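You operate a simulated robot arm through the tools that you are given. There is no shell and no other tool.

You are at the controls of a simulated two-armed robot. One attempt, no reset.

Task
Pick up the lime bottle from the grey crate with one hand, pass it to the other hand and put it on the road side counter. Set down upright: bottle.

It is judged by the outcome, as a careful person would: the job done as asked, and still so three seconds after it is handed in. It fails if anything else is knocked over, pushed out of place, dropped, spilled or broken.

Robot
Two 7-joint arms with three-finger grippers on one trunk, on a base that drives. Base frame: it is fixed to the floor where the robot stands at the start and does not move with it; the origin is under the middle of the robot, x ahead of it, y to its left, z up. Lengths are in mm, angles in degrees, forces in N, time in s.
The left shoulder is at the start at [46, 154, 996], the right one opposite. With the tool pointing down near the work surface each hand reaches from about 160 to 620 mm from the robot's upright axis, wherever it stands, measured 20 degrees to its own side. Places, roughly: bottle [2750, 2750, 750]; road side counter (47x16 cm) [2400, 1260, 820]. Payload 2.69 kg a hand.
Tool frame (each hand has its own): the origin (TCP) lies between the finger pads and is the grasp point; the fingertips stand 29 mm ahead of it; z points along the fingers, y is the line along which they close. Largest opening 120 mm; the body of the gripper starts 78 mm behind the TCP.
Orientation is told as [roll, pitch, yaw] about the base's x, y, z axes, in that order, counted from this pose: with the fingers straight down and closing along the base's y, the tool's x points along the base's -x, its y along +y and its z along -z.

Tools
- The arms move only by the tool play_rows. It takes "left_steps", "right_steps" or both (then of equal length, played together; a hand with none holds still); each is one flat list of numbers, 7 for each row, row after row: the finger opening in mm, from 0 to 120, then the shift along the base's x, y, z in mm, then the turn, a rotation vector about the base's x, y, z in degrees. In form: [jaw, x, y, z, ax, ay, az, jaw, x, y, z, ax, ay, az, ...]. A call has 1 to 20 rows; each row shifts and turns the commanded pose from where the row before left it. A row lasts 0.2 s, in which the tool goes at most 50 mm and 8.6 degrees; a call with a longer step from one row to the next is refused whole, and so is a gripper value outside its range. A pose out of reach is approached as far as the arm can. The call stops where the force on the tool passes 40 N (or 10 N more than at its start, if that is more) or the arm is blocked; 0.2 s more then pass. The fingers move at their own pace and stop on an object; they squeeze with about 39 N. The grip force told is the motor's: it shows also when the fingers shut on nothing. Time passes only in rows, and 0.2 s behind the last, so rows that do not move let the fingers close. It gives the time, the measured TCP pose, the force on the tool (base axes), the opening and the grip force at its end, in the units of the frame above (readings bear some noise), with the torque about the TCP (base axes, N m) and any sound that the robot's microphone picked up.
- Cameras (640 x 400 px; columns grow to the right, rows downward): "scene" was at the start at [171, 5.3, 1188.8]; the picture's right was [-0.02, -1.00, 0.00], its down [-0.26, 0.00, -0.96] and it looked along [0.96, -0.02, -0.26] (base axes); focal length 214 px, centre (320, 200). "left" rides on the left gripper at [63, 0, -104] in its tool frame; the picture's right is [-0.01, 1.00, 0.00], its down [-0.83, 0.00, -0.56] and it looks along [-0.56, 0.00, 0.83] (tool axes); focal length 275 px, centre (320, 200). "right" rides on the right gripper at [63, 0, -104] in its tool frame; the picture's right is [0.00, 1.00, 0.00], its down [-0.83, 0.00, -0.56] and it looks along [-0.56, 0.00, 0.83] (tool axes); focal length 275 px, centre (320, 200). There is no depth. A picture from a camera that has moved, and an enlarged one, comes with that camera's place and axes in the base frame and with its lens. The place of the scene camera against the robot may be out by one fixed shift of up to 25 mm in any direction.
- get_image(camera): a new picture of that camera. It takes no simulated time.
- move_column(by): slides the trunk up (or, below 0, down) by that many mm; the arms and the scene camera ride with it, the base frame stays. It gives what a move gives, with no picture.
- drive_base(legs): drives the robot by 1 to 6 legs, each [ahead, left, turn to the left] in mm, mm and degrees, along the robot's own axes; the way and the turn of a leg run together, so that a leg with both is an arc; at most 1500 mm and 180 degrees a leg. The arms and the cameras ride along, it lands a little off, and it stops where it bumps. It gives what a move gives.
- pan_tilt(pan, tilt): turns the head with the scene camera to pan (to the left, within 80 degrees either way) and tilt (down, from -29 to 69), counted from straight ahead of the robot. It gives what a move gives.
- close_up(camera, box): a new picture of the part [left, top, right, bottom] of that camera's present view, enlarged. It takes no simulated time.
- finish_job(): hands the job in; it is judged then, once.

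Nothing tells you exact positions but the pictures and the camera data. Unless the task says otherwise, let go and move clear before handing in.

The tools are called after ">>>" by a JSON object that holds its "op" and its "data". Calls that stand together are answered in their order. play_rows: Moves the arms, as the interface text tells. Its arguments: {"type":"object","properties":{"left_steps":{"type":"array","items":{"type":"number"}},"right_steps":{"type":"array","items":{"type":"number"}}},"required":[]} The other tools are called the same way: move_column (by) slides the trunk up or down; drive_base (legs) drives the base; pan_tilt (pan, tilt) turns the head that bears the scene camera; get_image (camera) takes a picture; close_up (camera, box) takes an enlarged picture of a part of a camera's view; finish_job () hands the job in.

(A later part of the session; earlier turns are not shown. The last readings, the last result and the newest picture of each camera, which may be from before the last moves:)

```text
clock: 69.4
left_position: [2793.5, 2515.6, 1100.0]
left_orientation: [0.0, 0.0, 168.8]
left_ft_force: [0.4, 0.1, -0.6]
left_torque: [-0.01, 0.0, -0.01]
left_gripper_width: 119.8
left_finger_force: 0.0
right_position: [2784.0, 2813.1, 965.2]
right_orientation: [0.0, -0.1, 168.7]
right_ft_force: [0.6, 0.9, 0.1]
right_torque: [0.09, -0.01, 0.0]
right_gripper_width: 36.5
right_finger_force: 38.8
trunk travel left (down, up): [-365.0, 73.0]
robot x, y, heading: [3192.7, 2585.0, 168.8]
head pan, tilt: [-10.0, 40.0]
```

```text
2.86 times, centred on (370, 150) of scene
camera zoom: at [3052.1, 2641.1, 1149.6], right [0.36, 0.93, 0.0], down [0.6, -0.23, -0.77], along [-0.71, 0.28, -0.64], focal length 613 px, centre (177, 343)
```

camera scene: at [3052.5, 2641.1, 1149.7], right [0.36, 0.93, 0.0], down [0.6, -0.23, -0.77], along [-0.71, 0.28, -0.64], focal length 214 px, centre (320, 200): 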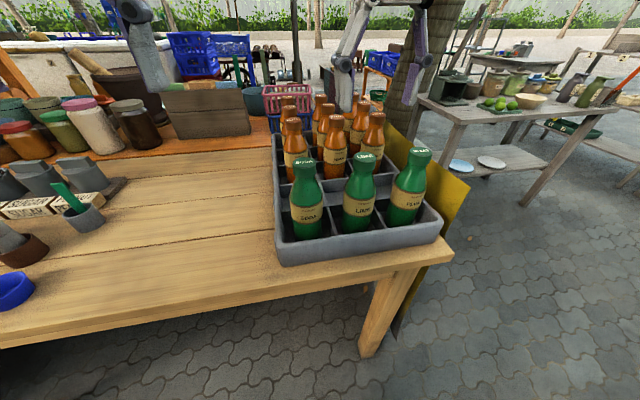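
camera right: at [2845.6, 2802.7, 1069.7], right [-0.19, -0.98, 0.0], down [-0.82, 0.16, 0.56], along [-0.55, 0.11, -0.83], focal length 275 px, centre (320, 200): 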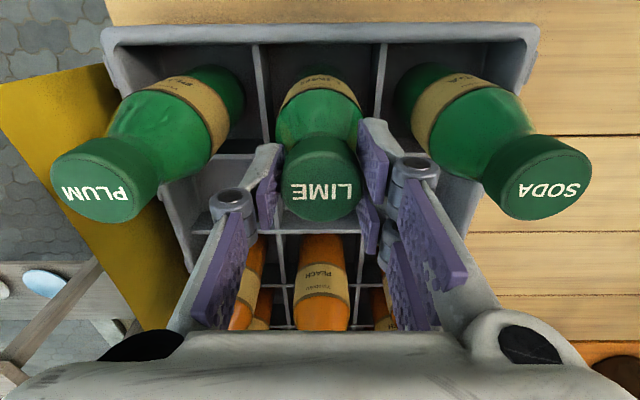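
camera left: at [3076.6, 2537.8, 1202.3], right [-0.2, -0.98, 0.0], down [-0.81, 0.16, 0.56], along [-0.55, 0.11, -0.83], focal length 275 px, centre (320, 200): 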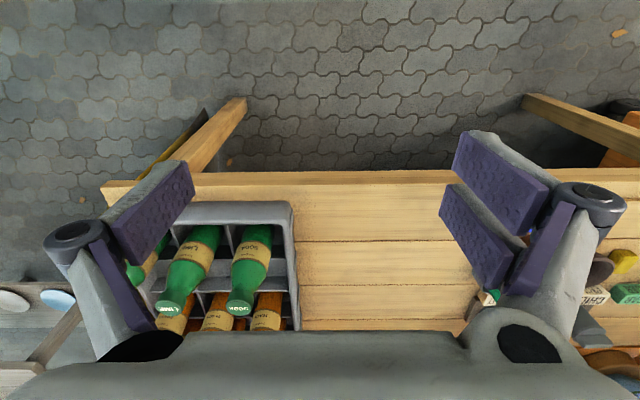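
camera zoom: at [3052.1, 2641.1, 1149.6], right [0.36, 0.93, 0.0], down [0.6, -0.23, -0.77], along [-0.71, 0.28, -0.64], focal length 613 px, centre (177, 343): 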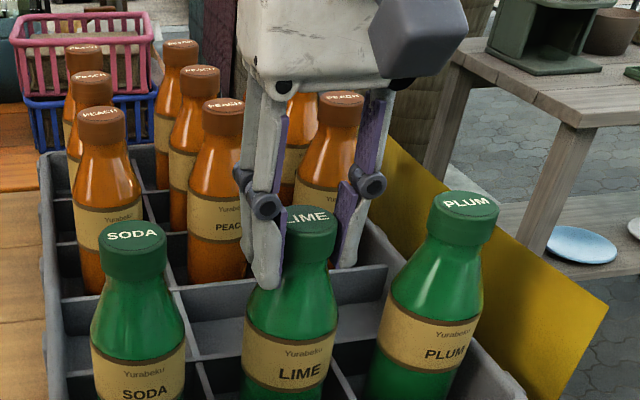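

Gripped on the cap (36.5 mm, 39 N). I'll lift straight up, slowly at first, to check the hold.

>>> {"op": "play_rows", "data": {"right_steps": [20, 0, 0, 6, 0, 0, 0, 20, 0, 0, 10, 0, 0, 0, 20, 0, 0, 14, 0, 0, 0, 20, 0, 0, 0, 0, 0, 0]}}

>>> {"op": "get_image", "data": {"camera": "scene"}}

```text
clock: 70.4
left_position: [2793.6, 2514.3, 1098.4]
left_orientation: [0.1, 0.0, 168.8]
left_ft_force: [-1.0, -0.5, -0.9]
left_torque: [0.01, 0.01, -0.02]
left_gripper_width: 120.0
left_finger_force: 0.0
right_position: [2783.3, 2814.4, 996.0]
right_orientation: [0.0, -0.1, 168.6]
right_ft_force: [0.3, 1.2, -3.1]
right_torque: [-0.01, -0.01, -0.02]
right_gripper_width: 36.4
right_finger_force: 39.2
trunk travel left (down, up): [-365.0, 73.0]
robot x, y, heading: [3187.7, 2591.9, 168.8]
head pan, tilt: [-10.0, 40.0]
```

```text
taken
camera scene: at [3051.8, 2641.1, 1149.5], right [0.36, 0.93, 0.0], down [0.6, -0.23, -0.77], along [-0.71, 0.28, -0.64], focal length 214 px, centre (320, 200)
```

scene: 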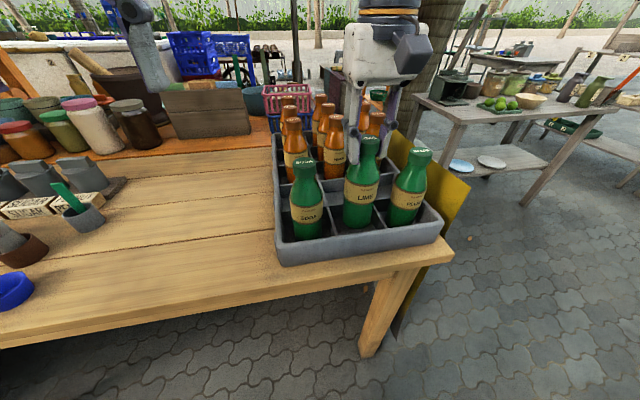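

The bottle comes up cleanly (about 3 N). Continuing straight up until its base is well above the crate rim.

>>> {"op": "play_rows", "data": {"right_steps": [20, 0, 0, 20, 0, 0, 0, 20, 0, 0, 25, 0, 0, 0, 20, 0, 0, 25, 0, 0, 0, 20, 0, 0, 25, 0, 0, 0, 20, 0, 0, 25, 0, 0, 0, 20, 0, 0, 0, 0, 0, 0]}}

>>> {"op": "get_image", "data": {"camera": "scene"}}

>>> {"op": "get_image", "data": {"camera": "left"}}

```text
clock: 71.8
left_position: [2791.6, 2514.6, 1099.2]
left_orientation: [0.0, -0.1, 168.8]
left_ft_force: [-0.9, -0.8, -0.5]
left_torque: [0.01, 0.02, 0.02]
left_gripper_width: 120.1
left_finger_force: 0.1
right_position: [2783.8, 2812.4, 1115.4]
right_orientation: [-0.1, 0.0, 168.8]
right_ft_force: [-0.2, -0.1, -2.4]
right_torque: [0.06, -0.01, -0.02]
right_gripper_width: 36.5
right_finger_force: 38.7
trunk travel left (down, up): [-365.0, 73.0]
robot x, y, heading: [3194.2, 2589.7, 169.0]
head pan, tilt: [-10.0, 40.0]
```

```text
taken
camera scene: at [3051.8, 2641.2, 1149.5], right [0.36, 0.93, 0.0], down [0.6, -0.23, -0.77], along [-0.71, 0.28, -0.64], focal length 214 px, centre (320, 200)
```

scene: 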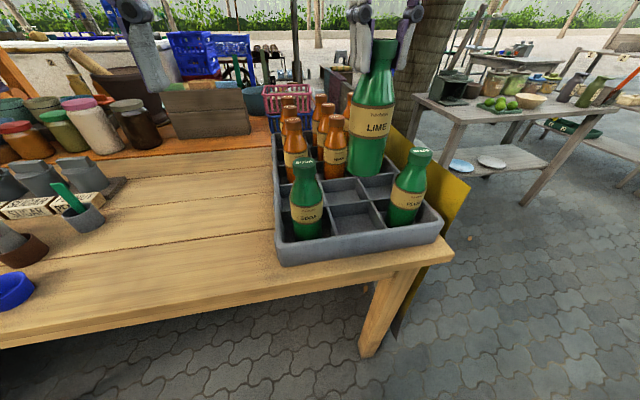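

```text
taken
camera left: at [2854.6, 2501.8, 1202.3], right [-0.2, -0.98, 0.0], down [-0.81, 0.16, 0.56], along [-0.55, 0.11, -0.83], focal length 275 px, centre (320, 200)
```

left: 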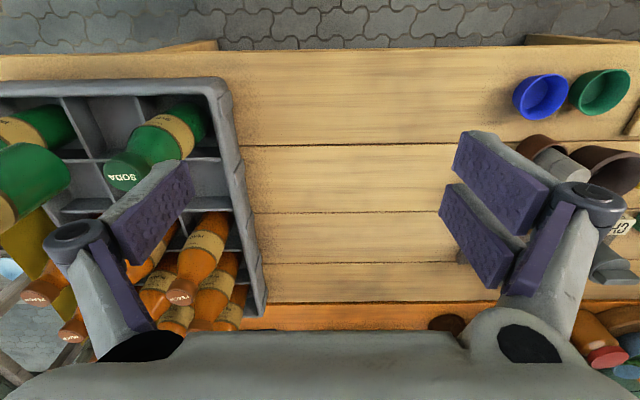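

The LIME bottle is out of the crate and everything else is undisturbed. I'll back the robot straight away from the table before the handover.

>>> {"op": "drive_base", "data": {"legs": [[-400, 0, 0]]}}

>>> {"op": "pan_tilt", "data": {"pan": -5, "tilt": 20}}

>>> {"op": "get_image", "data": {"camera": "scene"}}

>>> {"op": "get_image", "data": {"camera": "left"}}

>>> {"op": "get_image", "data": {"camera": "right"}}

```text
clock: 74.2
left_position: [3181.6, 2435.8, 1098.6]
left_orientation: [0.0, -0.1, 168.9]
left_ft_force: [0.1, -0.9, 0.3]
left_torque: [-0.01, 0.03, -0.03]
left_gripper_width: 120.0
left_finger_force: 0.2
right_position: [3171.8, 2735.5, 1117.3]
right_orientation: [0.0, 0.0, 168.8]
right_ft_force: [0.9, 0.4, -4.0]
right_torque: [0.02, 0.01, -0.01]
right_gripper_width: 36.8
right_finger_force: 39.4
trunk travel left (down, up): [-365.0, 73.0]
robot x, y, heading: [3578.3, 2513.1, 168.7]
head pan, tilt: [-10.0, 40.0]
```

```text
clock: 75.1
left_position: [3181.2, 2437.0, 1099.3]
left_orientation: [0.0, -0.1, 168.9]
left_ft_force: [1.2, 0.6, -0.3]
left_torque: [-0.01, 0.01, 0.01]
left_gripper_width: 119.9
left_finger_force: 0.0
right_position: [3169.6, 2735.9, 1116.1]
right_orientation: [0.0, -0.1, 168.8]
right_ft_force: [1.0, -0.1, -4.0]
right_torque: [-0.01, 0.01, 0.0]
right_gripper_width: 36.4
right_finger_force: 39.1
trunk travel left (down, up): [-365.0, 73.0]
robot x, y, heading: [3581.5, 2511.9, 168.9]
head pan, tilt: [-5.0, 20.0]
```

```text
taken
camera scene: at [3429.2, 2559.4, 1180.9], right [0.28, 0.96, 0.0], down [0.33, -0.1, -0.94], along [-0.9, 0.26, -0.34], focal length 214 px, centre (320, 200)
```

scene: 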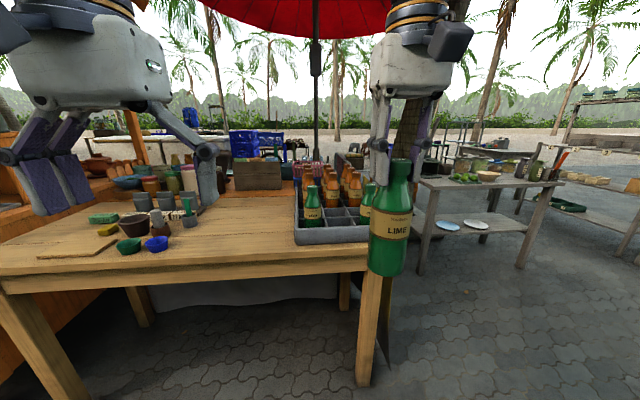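

```text
taken
camera left: at [3242.2, 2424.6, 1202.3], right [-0.2, -0.98, 0.0], down [-0.81, 0.16, 0.56], along [-0.55, 0.11, -0.83], focal length 275 px, centre (320, 200)
```

left: 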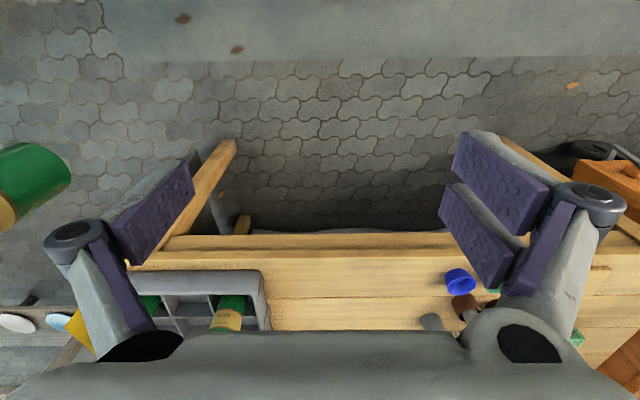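

```text
taken
camera right: at [3233.7, 2724.2, 1221.0], right [-0.19, -0.98, 0.0], down [-0.82, 0.16, 0.56], along [-0.55, 0.11, -0.83], focal length 275 px, centre (320, 200)
```

right: 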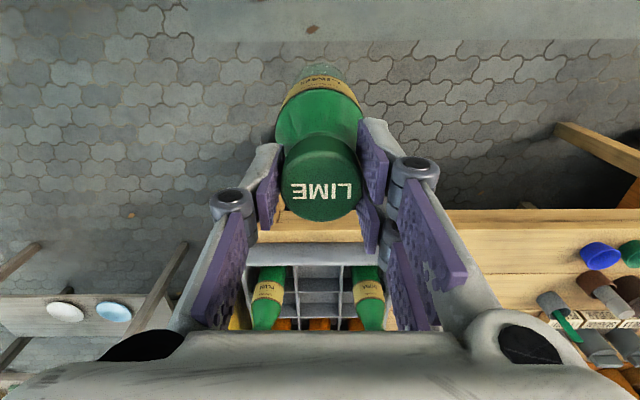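

The robot is clear of the table with the bottle hanging upright in the right hand. I'll zoom in to measure the bottle's length and confirm it hangs straight.

>>> {"op": "close_up", "data": {"camera": "scene", "box": [320, 120, 480, 290]}}

```text
2.35 times, centred on (400, 205) of scene
camera zoom: at [3429.2, 2559.4, 1180.9], right [0.28, 0.96, 0.0], down [0.33, -0.1, -0.94], along [-0.9, 0.26, -0.34], focal length 505 px, centre (132, 188)
```

zoom: 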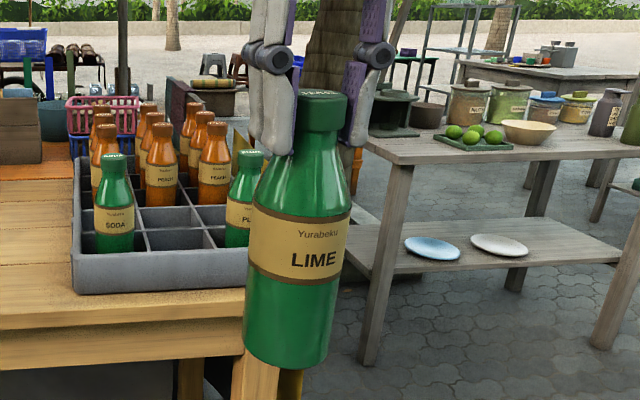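

The bottle is about 187 mm tall and hangs straight. For the handover I'll bring the left hand in from the left side, tilted to ~34° below horizontal, to grip the body below the right hand's fingers; first I turn the left hand well away from the bottle.

>>> {"op": "play_rows", "data": {"left_steps": [120, -1.5, -7.9, -8, 0, 0, -8.5, 120, -1.5, -7.9, -8, 0, 0, -8.5, 120, -1.5, -7.9, -8, 0, 0, -8.5, 120, -1.5, -7.9, -8, 0, 0, -8.5, 120, -1.5, -7.9, -8, 0, 0, -8.5, 120, -1.5, -7.9, -8, 0, 0, -8.5, 120, -1.5, -7.9, -8, 0, 0, -8.5, 120, 0, 0, 0, 0, 0, 0]}}

>>> {"op": "get_image", "data": {"camera": "scene"}}

```text
clock: 76.9
left_position: [3172.1, 2382.1, 1043.4]
left_orientation: [0.1, -0.1, 109.3]
left_ft_force: [-0.5, 0.5, 0.1]
left_torque: [0.0, 0.01, 0.01]
left_gripper_width: 120.0
left_finger_force: 0.0
right_position: [3171.3, 2735.0, 1116.7]
right_orientation: [0.0, 0.0, 168.8]
right_ft_force: [0.7, 0.3, -3.7]
right_torque: [-0.04, -0.01, 0.05]
right_gripper_width: 36.5
right_finger_force: 39.3
trunk travel left (down, up): [-365.0, 73.0]
robot x, y, heading: [3578.8, 2515.8, 168.9]
head pan, tilt: [-5.0, 20.0]
```

```text
taken
camera scene: at [3429.3, 2559.5, 1181.0], right [0.28, 0.96, 0.0], down [0.33, -0.1, -0.94], along [-0.9, 0.26, -0.34], focal length 214 px, centre (320, 200)
```

scene: 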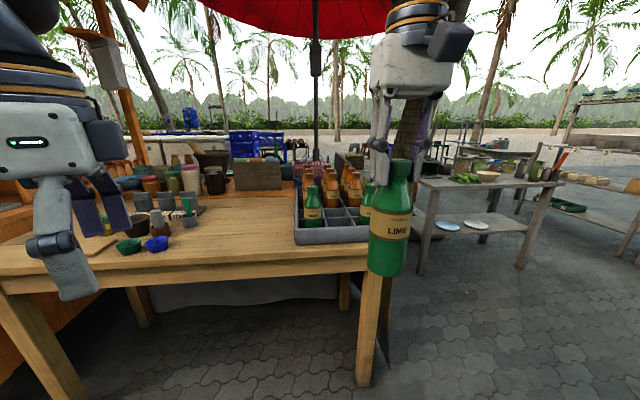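

The left hand has turned; I want to confirm its orientation with its own camera before pitching it.

>>> {"op": "get_image", "data": {"camera": "left"}}

>>> {"op": "close_up", "data": {"camera": "scene", "box": [0, 20, 200, 320]}}

```text
taken
camera left: at [3191.0, 2321.9, 1146.1], right [-0.95, -0.33, 0.0], down [-0.27, 0.79, 0.56], along [-0.18, 0.53, -0.83], focal length 275 px, centre (320, 200)
```

left: 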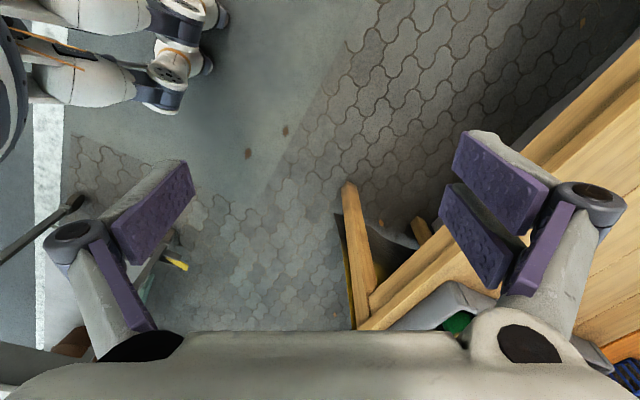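

```text
1.33 times, centred on (100, 170) of scene
camera zoom: at [3429.3, 2559.5, 1181.0], right [0.28, 0.96, 0.0], down [0.33, -0.1, -0.94], along [-0.9, 0.26, -0.34], focal length 286 px, centre (613, 240)
```

zoom: 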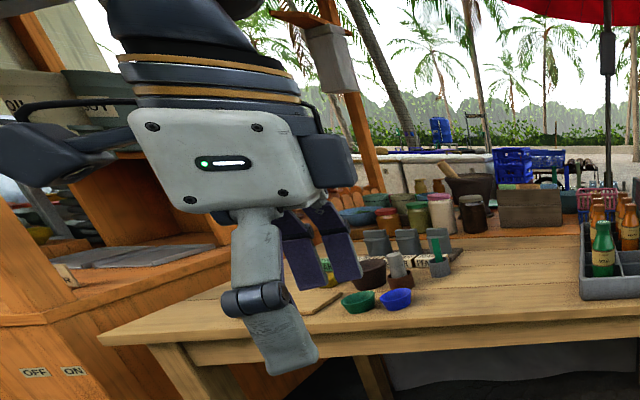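

The left hand's orientation is as intended. I'll pitch it up to about 18° below horizontal (so its housing stays clear of the right hand's fingers), staying well to the left of the bottle.

>>> {"op": "play_rows", "data": {"left_steps": [120, 0, 0, -4, 7.55, 2.66, 0, 120, 0, 0, -4, 7.55, 2.66, 0, 120, 0, 0, -4, 7.55, 2.66, 0, 120, 0, 0, -4, 7.55, 2.66, 0, 120, 0, 0, -4, 7.55, 2.66, 0, 120, 0, 0, -4, 7.55, 2.66, 0, 120, 0, 0, -5, 7.55, 2.66, 0, 120, 0, 0, -5, 7.55, 2.66, 0, 120, 0, 0, -5, 7.55, 2.66, 0, 120, 0, 0, 0, 0, 0, 0]}}

>>> {"op": "get_image", "data": {"camera": "scene"}}

>>> {"op": "get_image", "data": {"camera": "left"}}

```text
clock: 79.1
left_position: [3169.8, 2383.4, 1005.3]
left_orientation: [-0.1, -72.2, 109.4]
left_ft_force: [0.3, -0.5, 0.7]
left_torque: [0.03, 0.0, -0.01]
left_gripper_width: 120.3
left_finger_force: 0.0
right_position: [3170.8, 2736.5, 1117.3]
right_orientation: [0.0, 0.0, 168.8]
right_ft_force: [-1.3, 0.0, -3.8]
right_torque: [0.0, -0.03, -0.01]
right_gripper_width: 36.1
right_finger_force: 38.5
trunk travel left (down, up): [-365.0, 73.0]
robot x, y, heading: [3580.7, 2515.3, 169.0]
head pan, tilt: [-5.0, 20.0]
```

```text
taken
camera scene: at [3429.2, 2559.5, 1181.0], right [0.28, 0.96, 0.0], down [0.33, -0.1, -0.94], along [-0.9, 0.26, -0.34], focal length 214 px, centre (320, 200)
```

scene: 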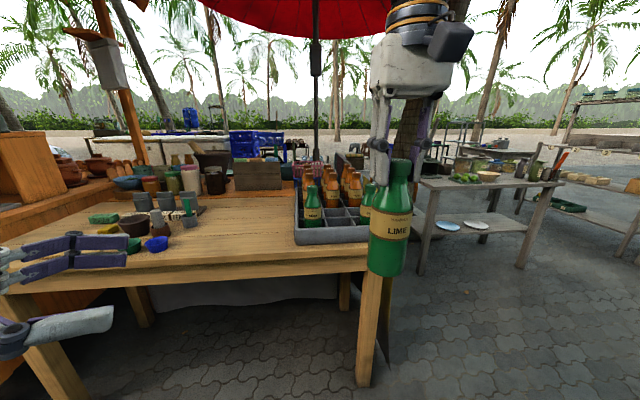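

```text
taken
camera left: at [3208.7, 2270.2, 975.2], right [-0.94, -0.33, 0.0], down [0.1, -0.26, 0.96], along [-0.32, 0.91, 0.28], focal length 275 px, centre (320, 200)
```

left: 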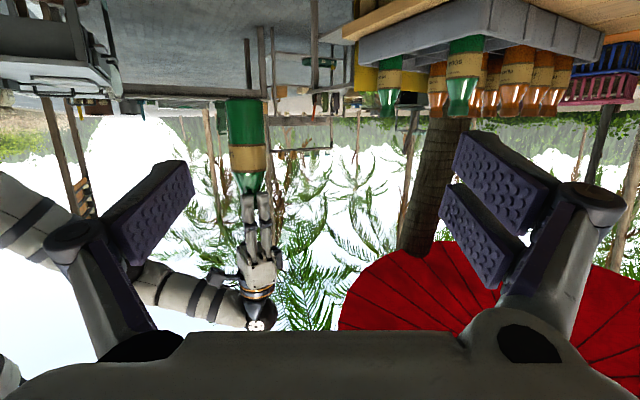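

The left hand is tilted as planned and sees the bottle. Now I'll bring the bottle 110 mm toward the robot's middle and the left hand to ~140 mm short of it along its finger axis.

>>> {"op": "play_rows", "data": {"left_steps": [120, 4.5, 23, 0, 0, 0, 0, 120, 4.5, 23, 0, 0, 0, 0, 120, 4.5, 23, 0, 0, 0, 0, 120, 4.5, 23, 0, 0, 0, 0, 120, 4.5, 23, 0, 0, 0, 0, 120, 0, 0, 0, 0, 0, 0], "right_steps": [20, -4.2, -21.6, 0, 0, 0, 0, 20, -4.2, -21.6, 0, 0, 0, 0, 20, -4.2, -21.6, 0, 0, 0, 0, 20, -4.2, -21.6, 0, 0, 0, 0, 20, -4.2, -21.6, 0, 0, 0, 0, 20, 0, 0, 0, 0, 0, 0]}}

>>> {"op": "get_image", "data": {"camera": "scene"}}

>>> {"op": "get_image", "data": {"camera": "left"}}

```text
clock: 80.5
left_position: [3192.0, 2497.3, 1004.4]
left_orientation: [0.0, -72.1, 109.4]
left_ft_force: [-1.0, 0.3, 0.2]
left_torque: [-0.02, 0.02, 0.0]
left_gripper_width: 120.0
left_finger_force: 0.2
right_position: [3148.6, 2626.8, 1117.9]
right_orientation: [0.0, 0.0, 168.8]
right_ft_force: [1.0, 0.4, -2.8]
right_torque: [0.0, 0.02, 0.02]
right_gripper_width: 36.1
right_finger_force: 38.8
trunk travel left (down, up): [-365.0, 73.0]
robot x, y, heading: [3576.9, 2513.5, 169.1]
head pan, tilt: [-5.0, 20.0]
```

```text
taken
camera scene: at [3429.4, 2559.4, 1181.0], right [0.28, 0.96, 0.0], down [0.33, -0.1, -0.94], along [-0.9, 0.26, -0.34], focal length 214 px, centre (320, 200)
```

scene: 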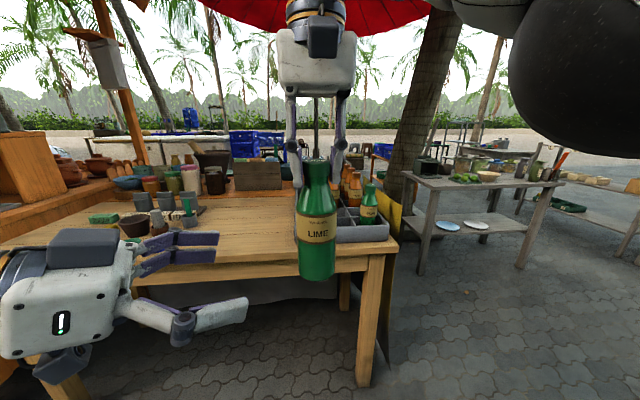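

```text
taken
camera left: at [3231.4, 2385.8, 974.7], right [-0.94, -0.33, 0.0], down [0.09, -0.26, 0.96], along [-0.32, 0.91, 0.27], focal length 275 px, centre (320, 200)
```

left: 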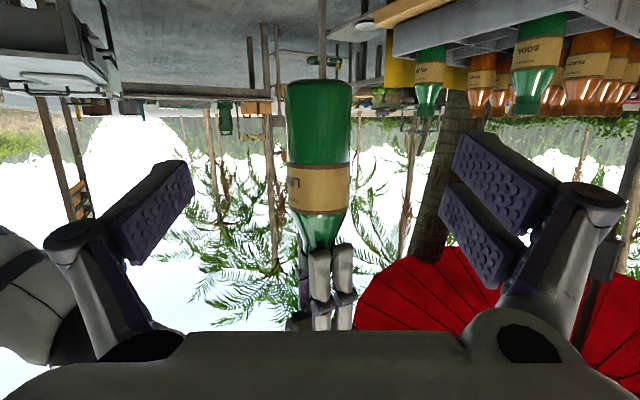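

The bottle is centred between the left hand's open fingers. I'll advance the left hand most of the way, a little higher so it grips near the bottle's middle, and check.

>>> {"op": "play_rows", "data": {"left_steps": [120, -7.2, 21.6, 2, 0, 0, 0, 120, -7.2, 21.6, 2, 0, 0, 0, 120, -7.2, 21.6, 2, 0, 0, 0, 120, -7.2, 21.6, 2, 0, 0, 0, 120, 0, 0, 0, 0, 0, 0]}}

>>> {"op": "get_image", "data": {"camera": "scene"}}

>>> {"op": "get_image", "data": {"camera": "left"}}

>>> {"op": "get_image", "data": {"camera": "right"}}

```text
clock: 81.7
left_position: [3163.8, 2585.6, 1012.4]
left_orientation: [0.0, -72.0, 109.3]
left_ft_force: [0.5, 1.2, 0.2]
left_torque: [-0.01, 0.02, -0.04]
left_gripper_width: 120.1
left_finger_force: 0.2
right_position: [3149.2, 2626.8, 1118.2]
right_orientation: [0.0, 0.0, 168.8]
right_ft_force: [0.4, 0.8, -3.1]
right_torque: [0.0, 0.01, 0.01]
right_gripper_width: 36.3
right_finger_force: 38.5
trunk travel left (down, up): [-365.0, 73.0]
robot x, y, heading: [3578.5, 2512.2, 169.0]
head pan, tilt: [-5.0, 20.0]
```

```text
taken
camera scene: at [3429.4, 2559.2, 1181.0], right [0.28, 0.96, 0.0], down [0.33, -0.1, -0.94], along [-0.9, 0.26, -0.34], focal length 214 px, centre (320, 200)
```

scene: 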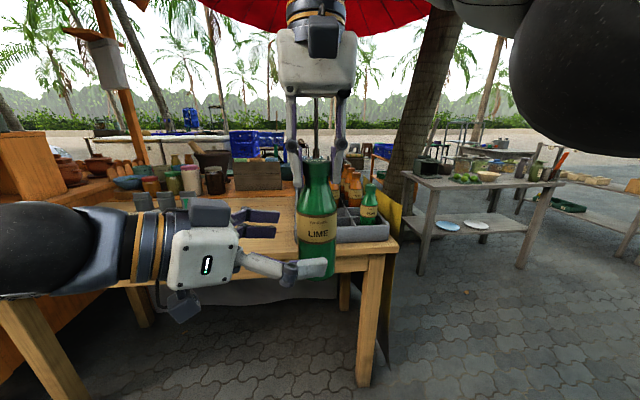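

```text
taken
camera left: at [3202.9, 2472.6, 983.4], right [-0.94, -0.33, 0.0], down [0.09, -0.26, 0.96], along [-0.32, 0.91, 0.27], focal length 275 px, centre (320, 200)
```

left: 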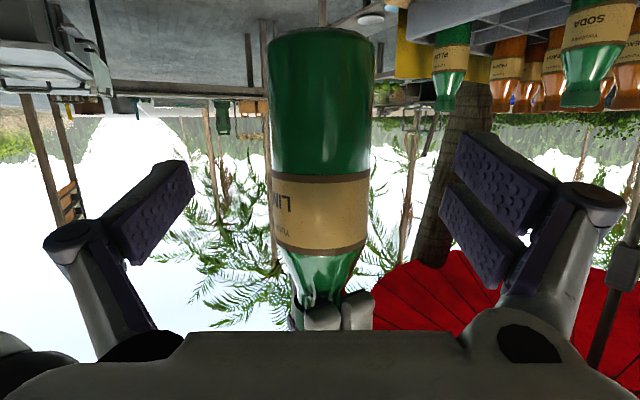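

```text
taken
camera right: at [3212.3, 2615.9, 1221.8], right [-0.19, -0.98, 0.0], down [-0.82, 0.16, 0.56], along [-0.55, 0.11, -0.83], focal length 275 px, centre (320, 200)
```

right: 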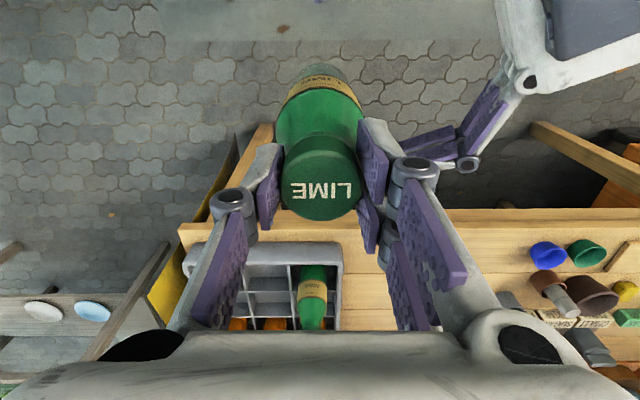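

Alignment is good (within 1 mm sideways); the bottle base reads about z 945, so the left TCP is ~68 mm above it. Advancing the last 44 mm and then closing the left fingers.

>>> {"op": "play_rows", "data": {"left_steps": [120, -7.3, 20.6, 1, 0, 0, 0, 120, -7.3, 20.6, 1, 0, 0, 0, 120, 0, 0, 0, 0, 0, 0]}}

>>> {"op": "get_image", "data": {"camera": "scene"}}

>>> {"op": "get_image", "data": {"camera": "left"}}

```text
clock: 82.5
left_position: [3150.2, 2624.5, 1015.2]
left_orientation: [0.0, -72.2, 109.4]
left_ft_force: [0.0, 1.0, 0.8]
left_torque: [0.0, 0.01, -0.01]
left_gripper_width: 119.9
left_finger_force: 0.1
right_position: [3149.7, 2627.1, 1118.4]
right_orientation: [0.1, -0.1, 168.7]
right_ft_force: [-0.6, -0.5, -3.3]
right_torque: [0.01, -0.03, -0.01]
right_gripper_width: 36.5
right_finger_force: 39.0
trunk travel left (down, up): [-365.0, 73.0]
robot x, y, heading: [3577.6, 2511.9, 168.8]
head pan, tilt: [-5.0, 20.0]
```

```text
taken
camera scene: at [3429.3, 2559.2, 1181.0], right [0.28, 0.96, 0.0], down [0.33, -0.1, -0.94], along [-0.9, 0.26, -0.34], focal length 214 px, centre (320, 200)
```

scene: 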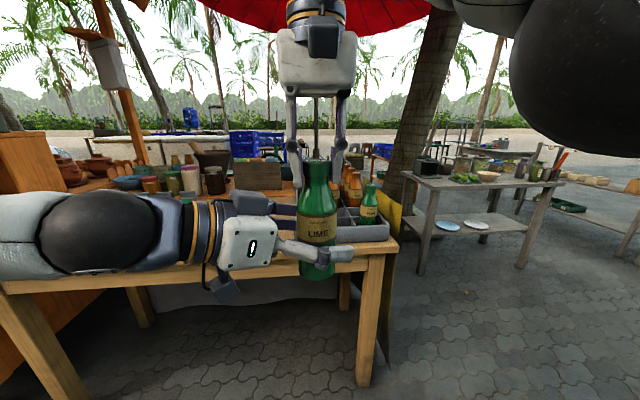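

```text
taken
camera left: at [3189.0, 2511.9, 984.8], right [-0.94, -0.33, 0.0], down [0.09, -0.26, 0.96], along [-0.32, 0.91, 0.27], focal length 275 px, centre (320, 200)
```

left: 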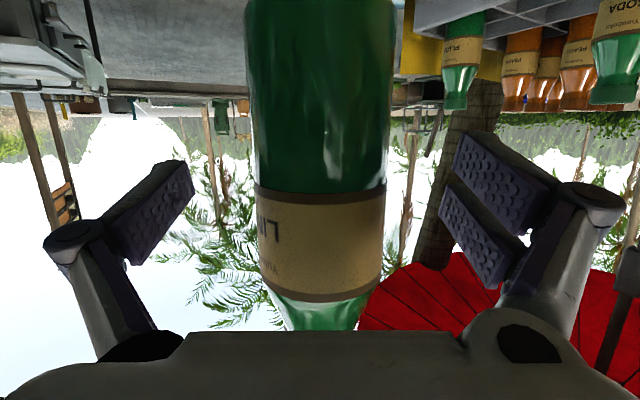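

The bottle body lies centrally between the left pads. Closing the left hand on it while the right still holds the cap.

>>> {"op": "play_rows", "data": {"left_steps": [90, 0, 0, 0, 0, 0, 0, 70, 0, 0, 0, 0, 0, 0, 50, 0, 0, 0, 0, 0, 0, 40, 0, 0, 0, 0, 0, 0, 40, 0, 0, 0, 0, 0, 0]}}

>>> {"op": "get_image", "data": {"camera": "scene"}}

>>> {"op": "get_image", "data": {"camera": "left"}}

>>> {"op": "get_image", "data": {"camera": "right"}}

```text
clock: 83.7
left_position: [3150.2, 2624.0, 1013.7]
left_orientation: [0.0, -72.1, 109.4]
left_ft_force: [-1.5, -1.0, 0.0]
left_torque: [0.07, -0.02, -0.11]
left_gripper_width: 55.3
left_finger_force: 39.0
right_position: [3150.6, 2626.5, 1116.8]
right_orientation: [0.0, 0.0, 168.7]
right_ft_force: [2.1, 2.3, -2.9]
right_torque: [0.1, -0.15, 0.12]
right_gripper_width: 35.9
right_finger_force: 38.9
trunk travel left (down, up): [-365.0, 73.0]
robot x, y, heading: [3582.6, 2516.6, 168.7]
head pan, tilt: [-5.0, 20.0]
```

```text
taken
camera scene: at [3429.2, 2559.4, 1181.0], right [0.28, 0.96, 0.0], down [0.33, -0.1, -0.94], along [-0.9, 0.26, -0.34], focal length 214 px, centre (320, 200)
```

scene: 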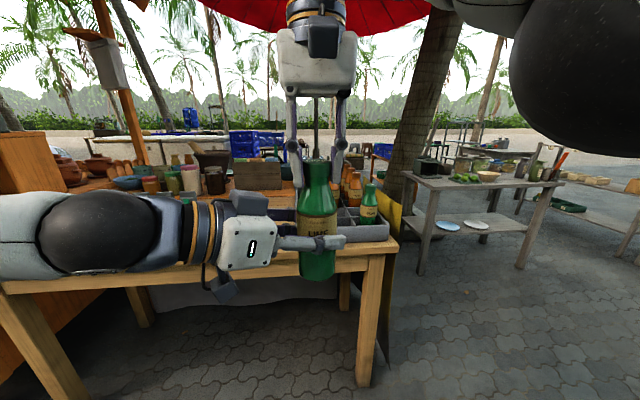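

```text
taken
camera left: at [3189.0, 2511.7, 984.7], right [-0.94, -0.33, 0.0], down [0.09, -0.26, 0.96], along [-0.32, 0.91, 0.27], focal length 275 px, centre (320, 200)
```

left: 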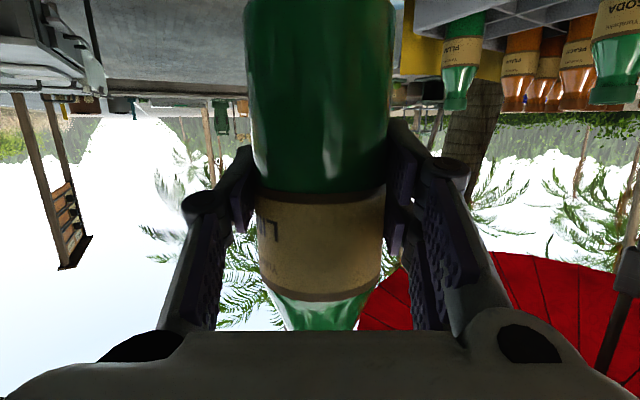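

```text
taken
camera right: at [3212.2, 2616.1, 1221.7], right [-0.19, -0.98, 0.0], down [-0.82, 0.16, 0.56], along [-0.55, 0.11, -0.83], focal length 275 px, centre (320, 200)
```

right: 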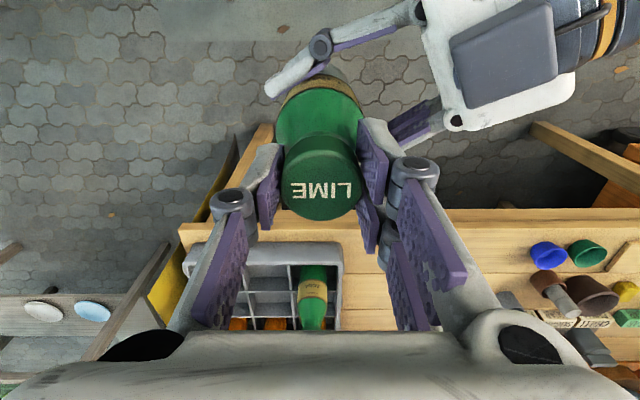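

Both hands hold the bottle now (left: 55 mm, 39 N). I'll open the right hand and lift it straight off the cap.

>>> {"op": "play_rows", "data": {"right_steps": [45, 0, 0, 0, 0, 0, 0, 60, 0, 0, 0, 0, 0, 0, 64, 0, 0, 0, 0, 0, 0, 64, 0, 0, 0, 0, 0, 0]}}

>>> {"op": "get_image", "data": {"camera": "right"}}

>>> {"op": "get_image", "data": {"camera": "scene"}}

```text
clock: 84.7
left_position: [3150.5, 2624.1, 1014.0]
left_orientation: [0.0, -72.1, 109.4]
left_ft_force: [0.2, 0.4, 0.1]
left_torque: [0.01, -0.01, -0.02]
left_gripper_width: 55.2
left_finger_force: 39.1
right_position: [3149.8, 2627.0, 1117.3]
right_orientation: [0.0, 0.1, 168.8]
right_ft_force: [0.1, 0.2, 0.3]
right_torque: [0.01, 0.0, 0.01]
right_gripper_width: 64.0
right_finger_force: 0.0
trunk travel left (down, up): [-365.0, 73.0]
robot x, y, heading: [3579.5, 2512.0, 168.9]
head pan, tilt: [-5.0, 20.0]
```

```text
taken
camera right: at [3212.2, 2616.0, 1221.7], right [-0.19, -0.98, 0.0], down [-0.82, 0.16, 0.56], along [-0.55, 0.11, -0.83], focal length 275 px, centre (320, 200)
```

right: 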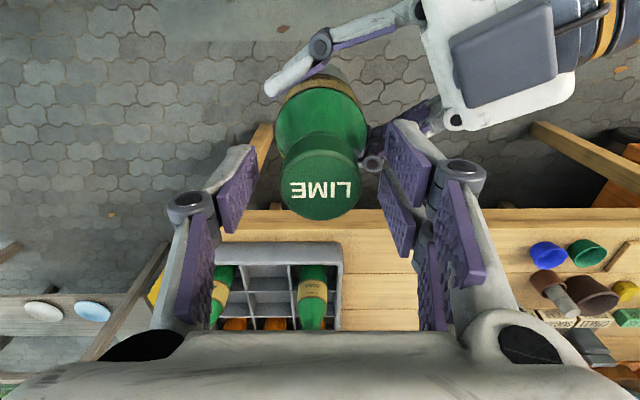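

```text
taken
camera scene: at [3429.2, 2559.4, 1181.0], right [0.28, 0.96, 0.0], down [0.33, -0.1, -0.94], along [-0.9, 0.26, -0.34], focal length 214 px, centre (320, 200)
```

scene: 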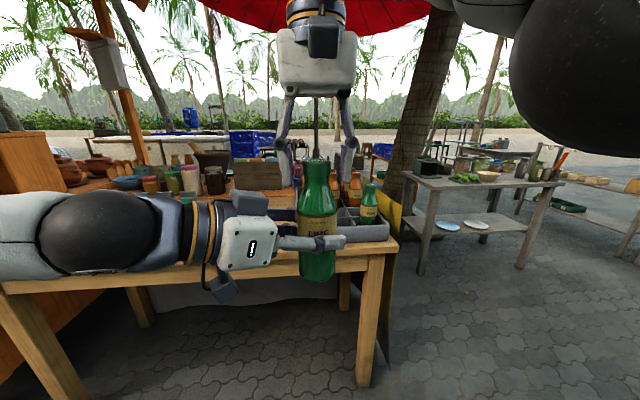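

The left hand holds the bottle alone. Lifting the right hand clear upward.

>>> {"op": "play_rows", "data": {"right_steps": [64, 0, 0, 10, 0, 0, 0, 64, 0, 0, 20, 0, 0, 0, 64, 0, 0, 30, 0, 0, 0, 64, 0, 0, 20, 0, 0, 0, 64, 4, 20, 10, 0, 0, 0, 64, 8, 39, 0, 0, 0, 0, 64, 8, 39, 0, 0, 0, 0, 64, 8, 39, 0, 0, 0, 0, 64, 0, 0, 0, 0, 0, 0]}}

>>> {"op": "get_image", "data": {"camera": "scene"}}

>>> {"op": "get_image", "data": {"camera": "left"}}

>>> {"op": "get_image", "data": {"camera": "right"}}

```text
clock: 86.7
left_position: [3149.9, 2623.3, 1013.0]
left_orientation: [-0.1, -72.1, 109.5]
left_ft_force: [-0.5, 0.3, -1.4]
left_torque: [-0.05, -0.03, 0.02]
left_gripper_width: 55.5
left_finger_force: 39.1
right_position: [3190.9, 2756.7, 1133.6]
right_orientation: [0.0, 0.0, 168.7]
right_ft_force: [-0.3, -0.9, -0.5]
right_torque: [0.03, 0.0, -0.03]
right_gripper_width: 64.0
right_finger_force: 0.0
right hand out of reach, approached as far as the arm can: row 1, 2, 3, 4, 5
trunk travel left (down, up): [-365.0, 73.0]
robot x, y, heading: [3580.3, 2512.9, 168.9]
head pan, tilt: [-5.0, 20.0]
```

```text
taken
camera scene: at [3429.1, 2559.0, 1181.0], right [0.28, 0.96, 0.0], down [0.33, -0.1, -0.94], along [-0.9, 0.26, -0.34], focal length 214 px, centre (320, 200)
```

scene: 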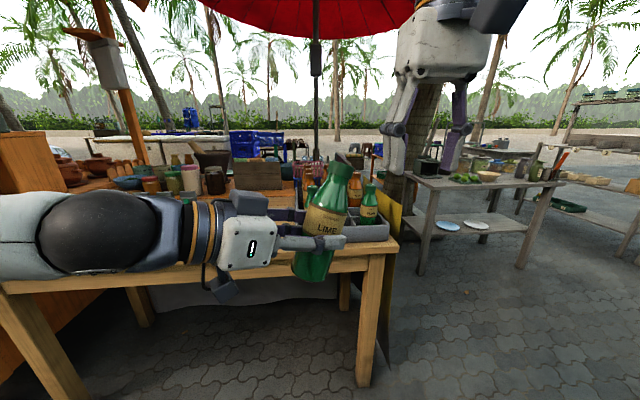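

```text
taken
camera left: at [3188.9, 2511.3, 984.7], right [-0.94, -0.33, 0.0], down [0.09, -0.26, 0.96], along [-0.32, 0.91, 0.27], focal length 275 px, centre (320, 200)
```

left: 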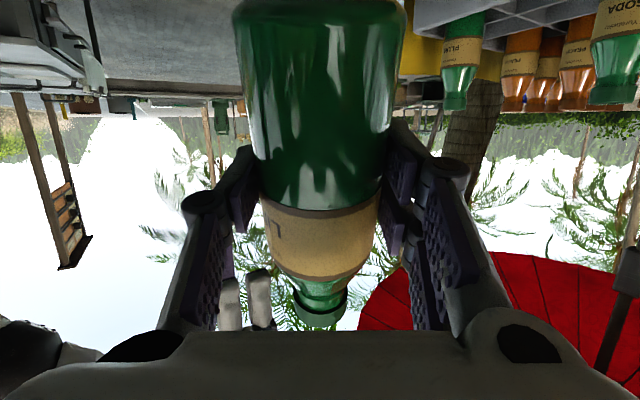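

```text
taken
camera right: at [3253.9, 2745.0, 1237.3], right [-0.19, -0.98, 0.0], down [-0.82, 0.16, 0.56], along [-0.55, 0.11, -0.83], focal length 275 px, centre (320, 200)
```

right: 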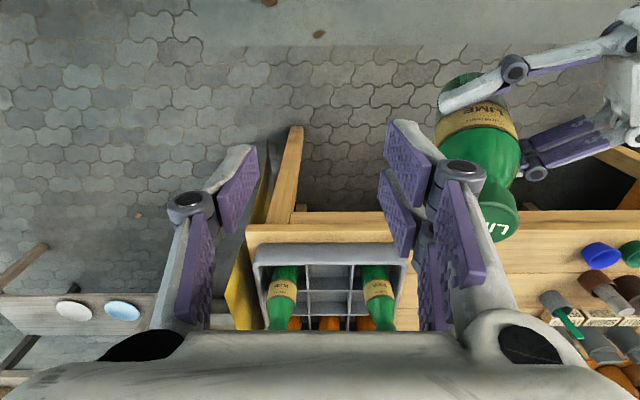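

The right arm reached its upper limit, so on moving sideways its finger brushed the cap and tipped the bottle a bit within the left grip; the bottle is still held firmly. I'll measure the tilt and correct it by pitching the left hand.

>>> {"op": "close_up", "data": {"camera": "scene", "box": [220, 120, 420, 300]}}

>>> {"op": "close_up", "data": {"camera": "right", "box": [400, 40, 600, 260]}}

```text
2.22 times, centred on (320, 210) of scene
camera zoom: at [3429.1, 2559.0, 1181.0], right [0.28, 0.96, 0.0], down [0.33, -0.1, -0.94], along [-0.9, 0.26, -0.34], focal length 477 px, centre (320, 178)
```

zoom: 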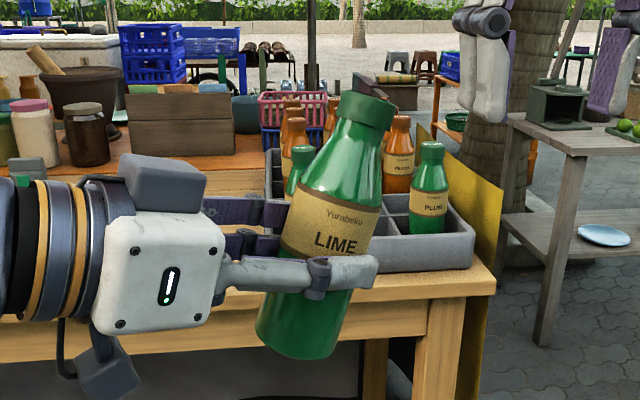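

```text
1.82 times, centred on (500, 150) of right
camera zoom: at [3253.9, 2745.0, 1237.3], right [-0.19, -0.98, 0.0], down [-0.82, 0.16, 0.56], along [-0.55, 0.11, -0.83], focal length 500 px, centre (-7, 291)
```

zoom: 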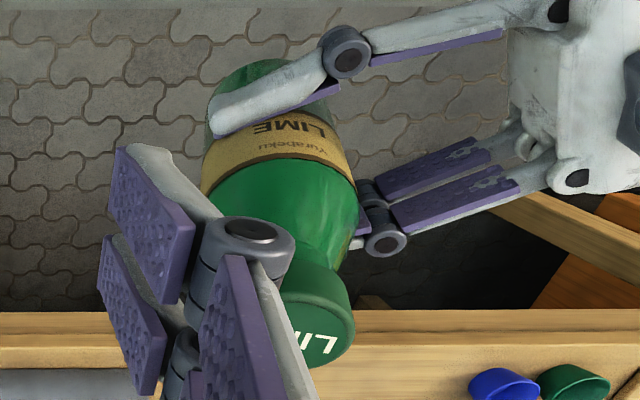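

The tilt is about 20–22° in the plane of the left hand's fingers. I'll withdraw the right hand away from the bottle first (right, then back), and pitch the left hand up by 20° to bring the bottle upright.

>>> {"op": "play_rows", "data": {"right_steps": [64, 4, 20, 0, 0, 0, 0, 64, 6, 30, 0, 0, 0, 0, 64, 30, -3, -4, 0, 0, 0, 64, 30, -3, -4, 0, 0, 0, 64, 30, -3, -4, 0, 0, 0, 64, 20, -3, -4, 0, 0, 0, 64, 0, 0, 0, 0, 0, 0]}}

>>> {"op": "play_rows", "data": {"left_steps": [40, 0, 0, 0, 6.29, 2.21, 0, 40, 0, 0, 0, 6.29, 2.21, 0, 40, 0, 0, 0, 6.29, 2.21, 0, 40, 0, 0, 0, 0, 0, 0]}}

>>> {"op": "get_image", "data": {"camera": "scene"}}

>>> {"op": "close_up", "data": {"camera": "scene", "box": [220, 120, 420, 300]}}

>>> {"op": "get_image", "data": {"camera": "left"}}

```text
clock: 88.3
left_position: [3148.5, 2622.0, 1013.5]
left_orientation: [0.0, -72.0, 109.4]
left_ft_force: [-0.1, -0.1, 0.5]
left_torque: [-0.05, 0.01, 0.0]
left_gripper_width: 55.5
left_finger_force: 38.7
right_position: [3302.4, 2788.8, 1094.7]
right_orientation: [0.0, 0.1, 168.9]
right_ft_force: [0.0, 0.2, -0.9]
right_torque: [-0.01, -0.03, 0.01]
right_gripper_width: 64.0
right_finger_force: 0.1
right hand out of reach, approached as far as the arm can: row 2, 4, 5, 6
trunk travel left (down, up): [-365.0, 73.0]
robot x, y, heading: [3577.8, 2508.6, 168.8]
head pan, tilt: [-5.0, 20.0]
```

```text
clock: 89.3
left_position: [3151.5, 2624.7, 1013.9]
left_orientation: [179.6, -87.8, -70.0]
left_ft_force: [-0.2, -0.4, -4.1]
left_torque: [-0.04, -0.02, 0.0]
left_gripper_width: 55.4
left_finger_force: 38.9
right_position: [3301.0, 2789.7, 1095.7]
right_orientation: [0.1, 0.0, 168.8]
right_ft_force: [0.1, 0.3, -0.1]
right_torque: [0.03, 0.01, 0.02]
right_gripper_width: 64.0
right_finger_force: 0.1
trunk travel left (down, up): [-365.0, 73.0]
robot x, y, heading: [3575.3, 2513.5, 168.9]
head pan, tilt: [-5.0, 20.0]
```

```text
taken
camera scene: at [3429.4, 2559.4, 1181.0], right [0.28, 0.96, 0.0], down [0.33, -0.1, -0.94], along [-0.9, 0.26, -0.34], focal length 214 px, centre (320, 200)
```

scene: 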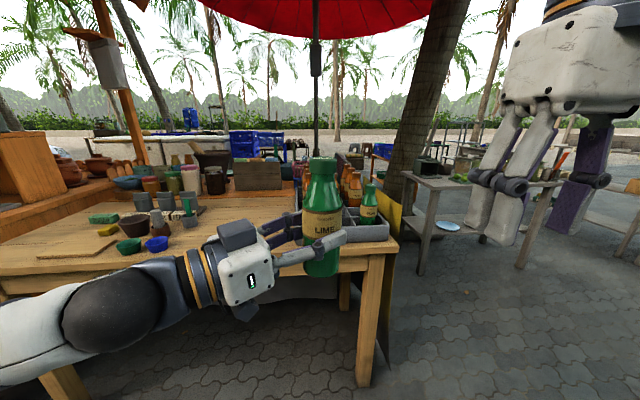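

```text
2.22 times, centred on (320, 210) of scene
camera zoom: at [3429.4, 2559.4, 1181.0], right [0.28, 0.96, 0.0], down [0.33, -0.1, -0.94], along [-0.9, 0.26, -0.34], focal length 477 px, centre (320, 178)
```

zoom: 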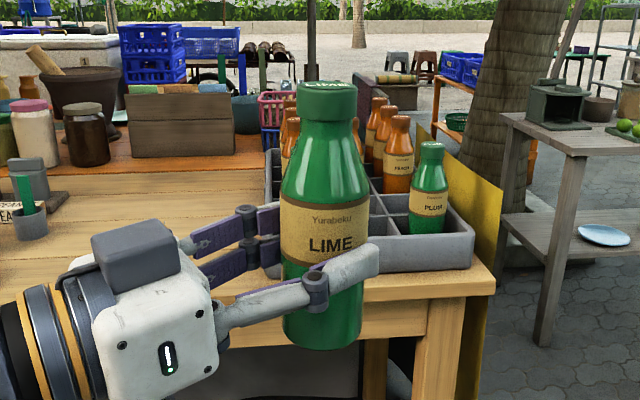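

```text
taken
camera left: at [3183.3, 2528.3, 946.1], right [-0.94, -0.33, 0.0], down [0.2, -0.55, 0.81], along [-0.27, 0.76, 0.59], focal length 275 px, centre (320, 200)
```

left: 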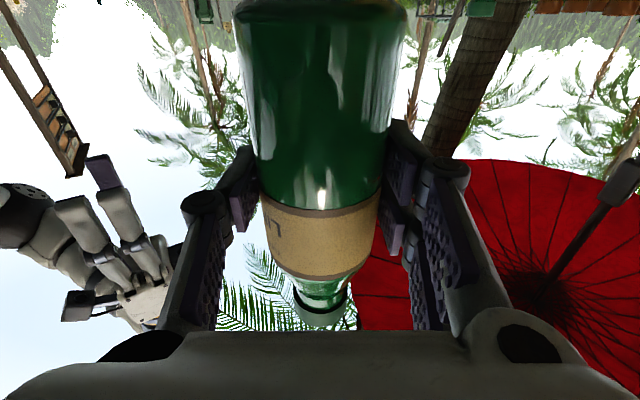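

The bottle is upright again (within ~1°) and firmly held at 55 mm. Now I'll look at the road side counter to plan the placing spot.

>>> {"op": "pan_tilt", "data": {"pan": 55, "tilt": 15}}

>>> {"op": "get_image", "data": {"camera": "scene"}}

>>> {"op": "close_up", "data": {"camera": "scene", "box": [220, 100, 440, 260]}}

```text
clock: 90.6
left_position: [3149.0, 2623.9, 1013.1]
left_orientation: [-179.9, -87.8, -70.7]
left_ft_force: [0.0, 0.2, -2.5]
left_torque: [-0.04, -0.05, 0.02]
left_gripper_width: 55.3
left_finger_force: 39.5
right_position: [3301.0, 2789.6, 1095.3]
right_orientation: [0.2, 0.0, 168.8]
right_ft_force: [0.4, -0.2, -0.1]
right_torque: [0.01, -0.02, 0.02]
right_gripper_width: 64.1
right_finger_force: 0.1
trunk travel left (down, up): [-365.0, 73.0]
robot x, y, heading: [3577.9, 2517.2, 168.8]
head pan, tilt: [55.0, 15.0]
```

```text
taken
camera scene: at [3451.2, 2468.8, 1189.1], right [-0.69, 0.72, 0.0], down [0.19, 0.18, -0.97], along [-0.7, -0.67, -0.26], focal length 214 px, centre (320, 200)
```

scene: 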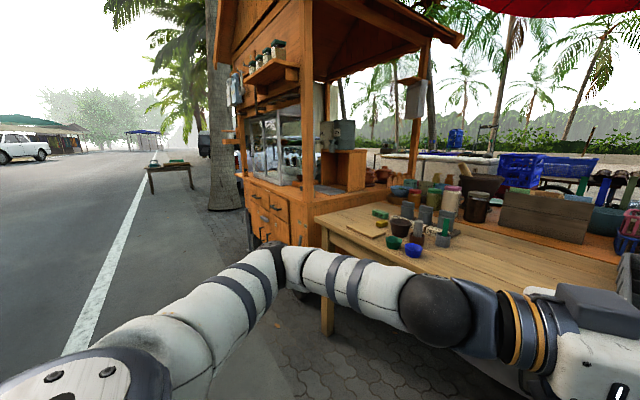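

```text
2.50 times, centred on (330, 180) of scene
camera zoom: at [3451.2, 2468.8, 1189.1], right [-0.69, 0.72, 0.0], down [0.19, 0.18, -0.97], along [-0.7, -0.67, -0.26], focal length 536 px, centre (295, 250)
```

zoom: 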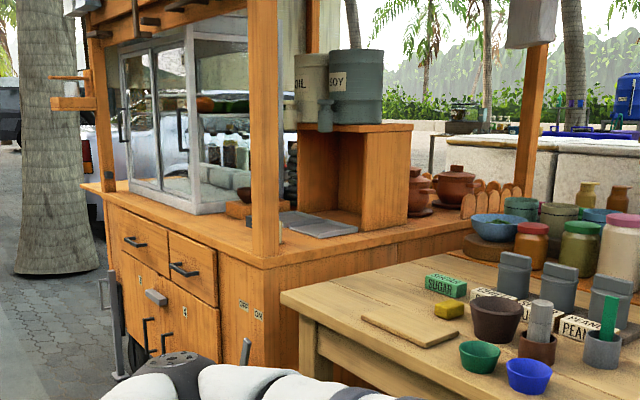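

The counter strip in front of the two steel lids looks free, between the glass case and the corner post. First I'll swing the left hand so it points more forward (bottle staying upright), so that on placing its housing stays outside the counter's edge.

>>> {"op": "play_rows", "data": {"left_steps": [40, -9.1, -20.6, 0, 0, 0, 7.5, 40, -9.1, -20.6, 0, 0, 0, 7.5, 40, -9.1, -20.6, 0, 0, 0, 7.5, 40, -9.1, -20.6, 0, 0, 0, 7.5, 40, 0, 0, 0, 0, 0, 0]}}

>>> {"op": "pan_tilt", "data": {"pan": 10, "tilt": 25}}

>>> {"op": "get_image", "data": {"camera": "scene"}}

```text
clock: 91.8
left_position: [3115.3, 2538.6, 1024.5]
left_orientation: [-179.2, -88.0, -41.6]
left_ft_force: [0.2, -0.3, -3.0]
left_torque: [-0.05, -0.01, 0.0]
left_gripper_width: 55.5
left_finger_force: 39.5
left hand out of reach, approached as far as the arm can: row 4
right_position: [3301.5, 2788.7, 1094.9]
right_orientation: [0.1, 0.0, 168.8]
right_ft_force: [-0.5, -0.2, -0.5]
right_torque: [0.05, 0.01, 0.05]
right_gripper_width: 64.0
right_finger_force: 0.0
trunk travel left (down, up): [-365.0, 73.0]
robot x, y, heading: [3581.8, 2512.2, 168.6]
head pan, tilt: [55.0, 15.0]
```

```text
clock: 92.9
left_position: [3115.8, 2538.7, 1024.7]
left_orientation: [-179.5, -88.0, -41.5]
left_ft_force: [0.0, 0.1, -3.1]
left_torque: [-0.02, -0.04, 0.03]
left_gripper_width: 55.4
left_finger_force: 39.3
right_position: [3300.9, 2791.3, 1095.3]
right_orientation: [0.1, 0.1, 168.8]
right_ft_force: [0.3, -0.1, -0.8]
right_torque: [0.04, -0.03, 0.0]
right_gripper_width: 63.9
right_finger_force: 0.0
trunk travel left (down, up): [-365.0, 73.0]
robot x, y, heading: [3581.1, 2515.1, 168.7]
head pan, tilt: [10.0, 25.0]
```

```text
taken
camera scene: at [3426.5, 2535.2, 1172.9], right [0.02, 1.0, 0.0], down [0.42, -0.01, -0.91], along [-0.91, 0.02, -0.42], focal length 214 px, centre (320, 200)
```

scene: 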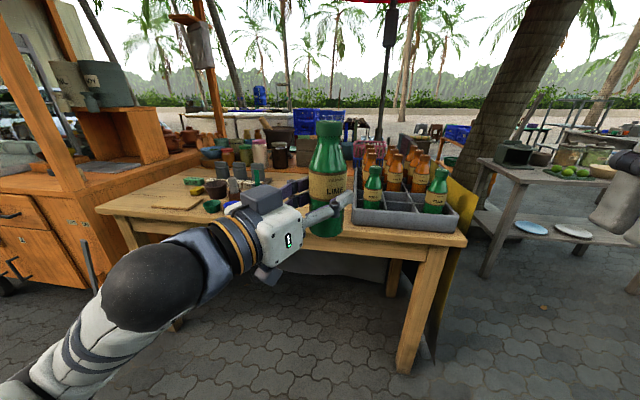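

The left arm was too folded for that last step. I'll extend the hand forward ~80 mm so the arm unfolds and the commanded (upright) pose is reached again.

>>> {"op": "play_rows", "data": {"left_steps": [40, -26.5, 5.3, 0, 0, 0, 0, 40, -26.5, 5.3, 0, 0, 0, 0, 40, -26.5, 5.3, 0, 0, 0, 0, 40, 0, 0, 0, 0, 0, 0]}}

>>> {"op": "get_image", "data": {"camera": "scene"}}

```text
clock: 93.9
left_position: [3035.1, 2554.6, 1023.9]
left_orientation: [-179.9, -87.9, -40.8]
left_ft_force: [-0.7, -0.4, -3.1]
left_torque: [-0.01, -0.03, 0.02]
left_gripper_width: 55.6
left_finger_force: 38.5
right_position: [3301.9, 2788.7, 1094.9]
right_orientation: [0.0, 0.0, 168.8]
right_ft_force: [-0.6, 0.3, -0.2]
right_torque: [-0.01, 0.01, 0.0]
right_gripper_width: 64.2
right_finger_force: 0.0
trunk travel left (down, up): [-365.0, 73.0]
robot x, y, heading: [3577.3, 2512.2, 168.8]
head pan, tilt: [10.0, 25.0]
```

```text
taken
camera scene: at [3426.6, 2535.3, 1172.9], right [0.02, 1.0, 0.0], down [0.42, -0.01, -0.91], along [-0.91, 0.02, -0.42], focal length 214 px, centre (320, 200)
```

scene: 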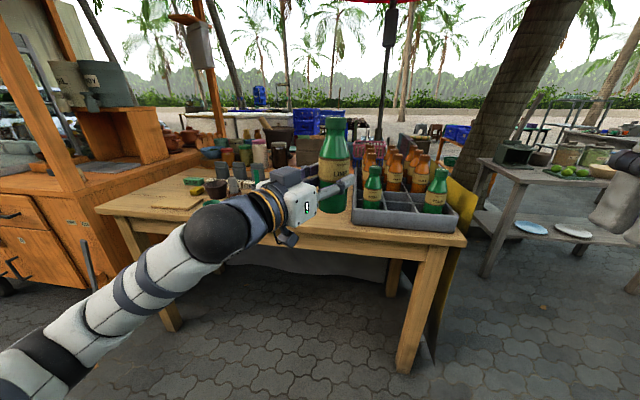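

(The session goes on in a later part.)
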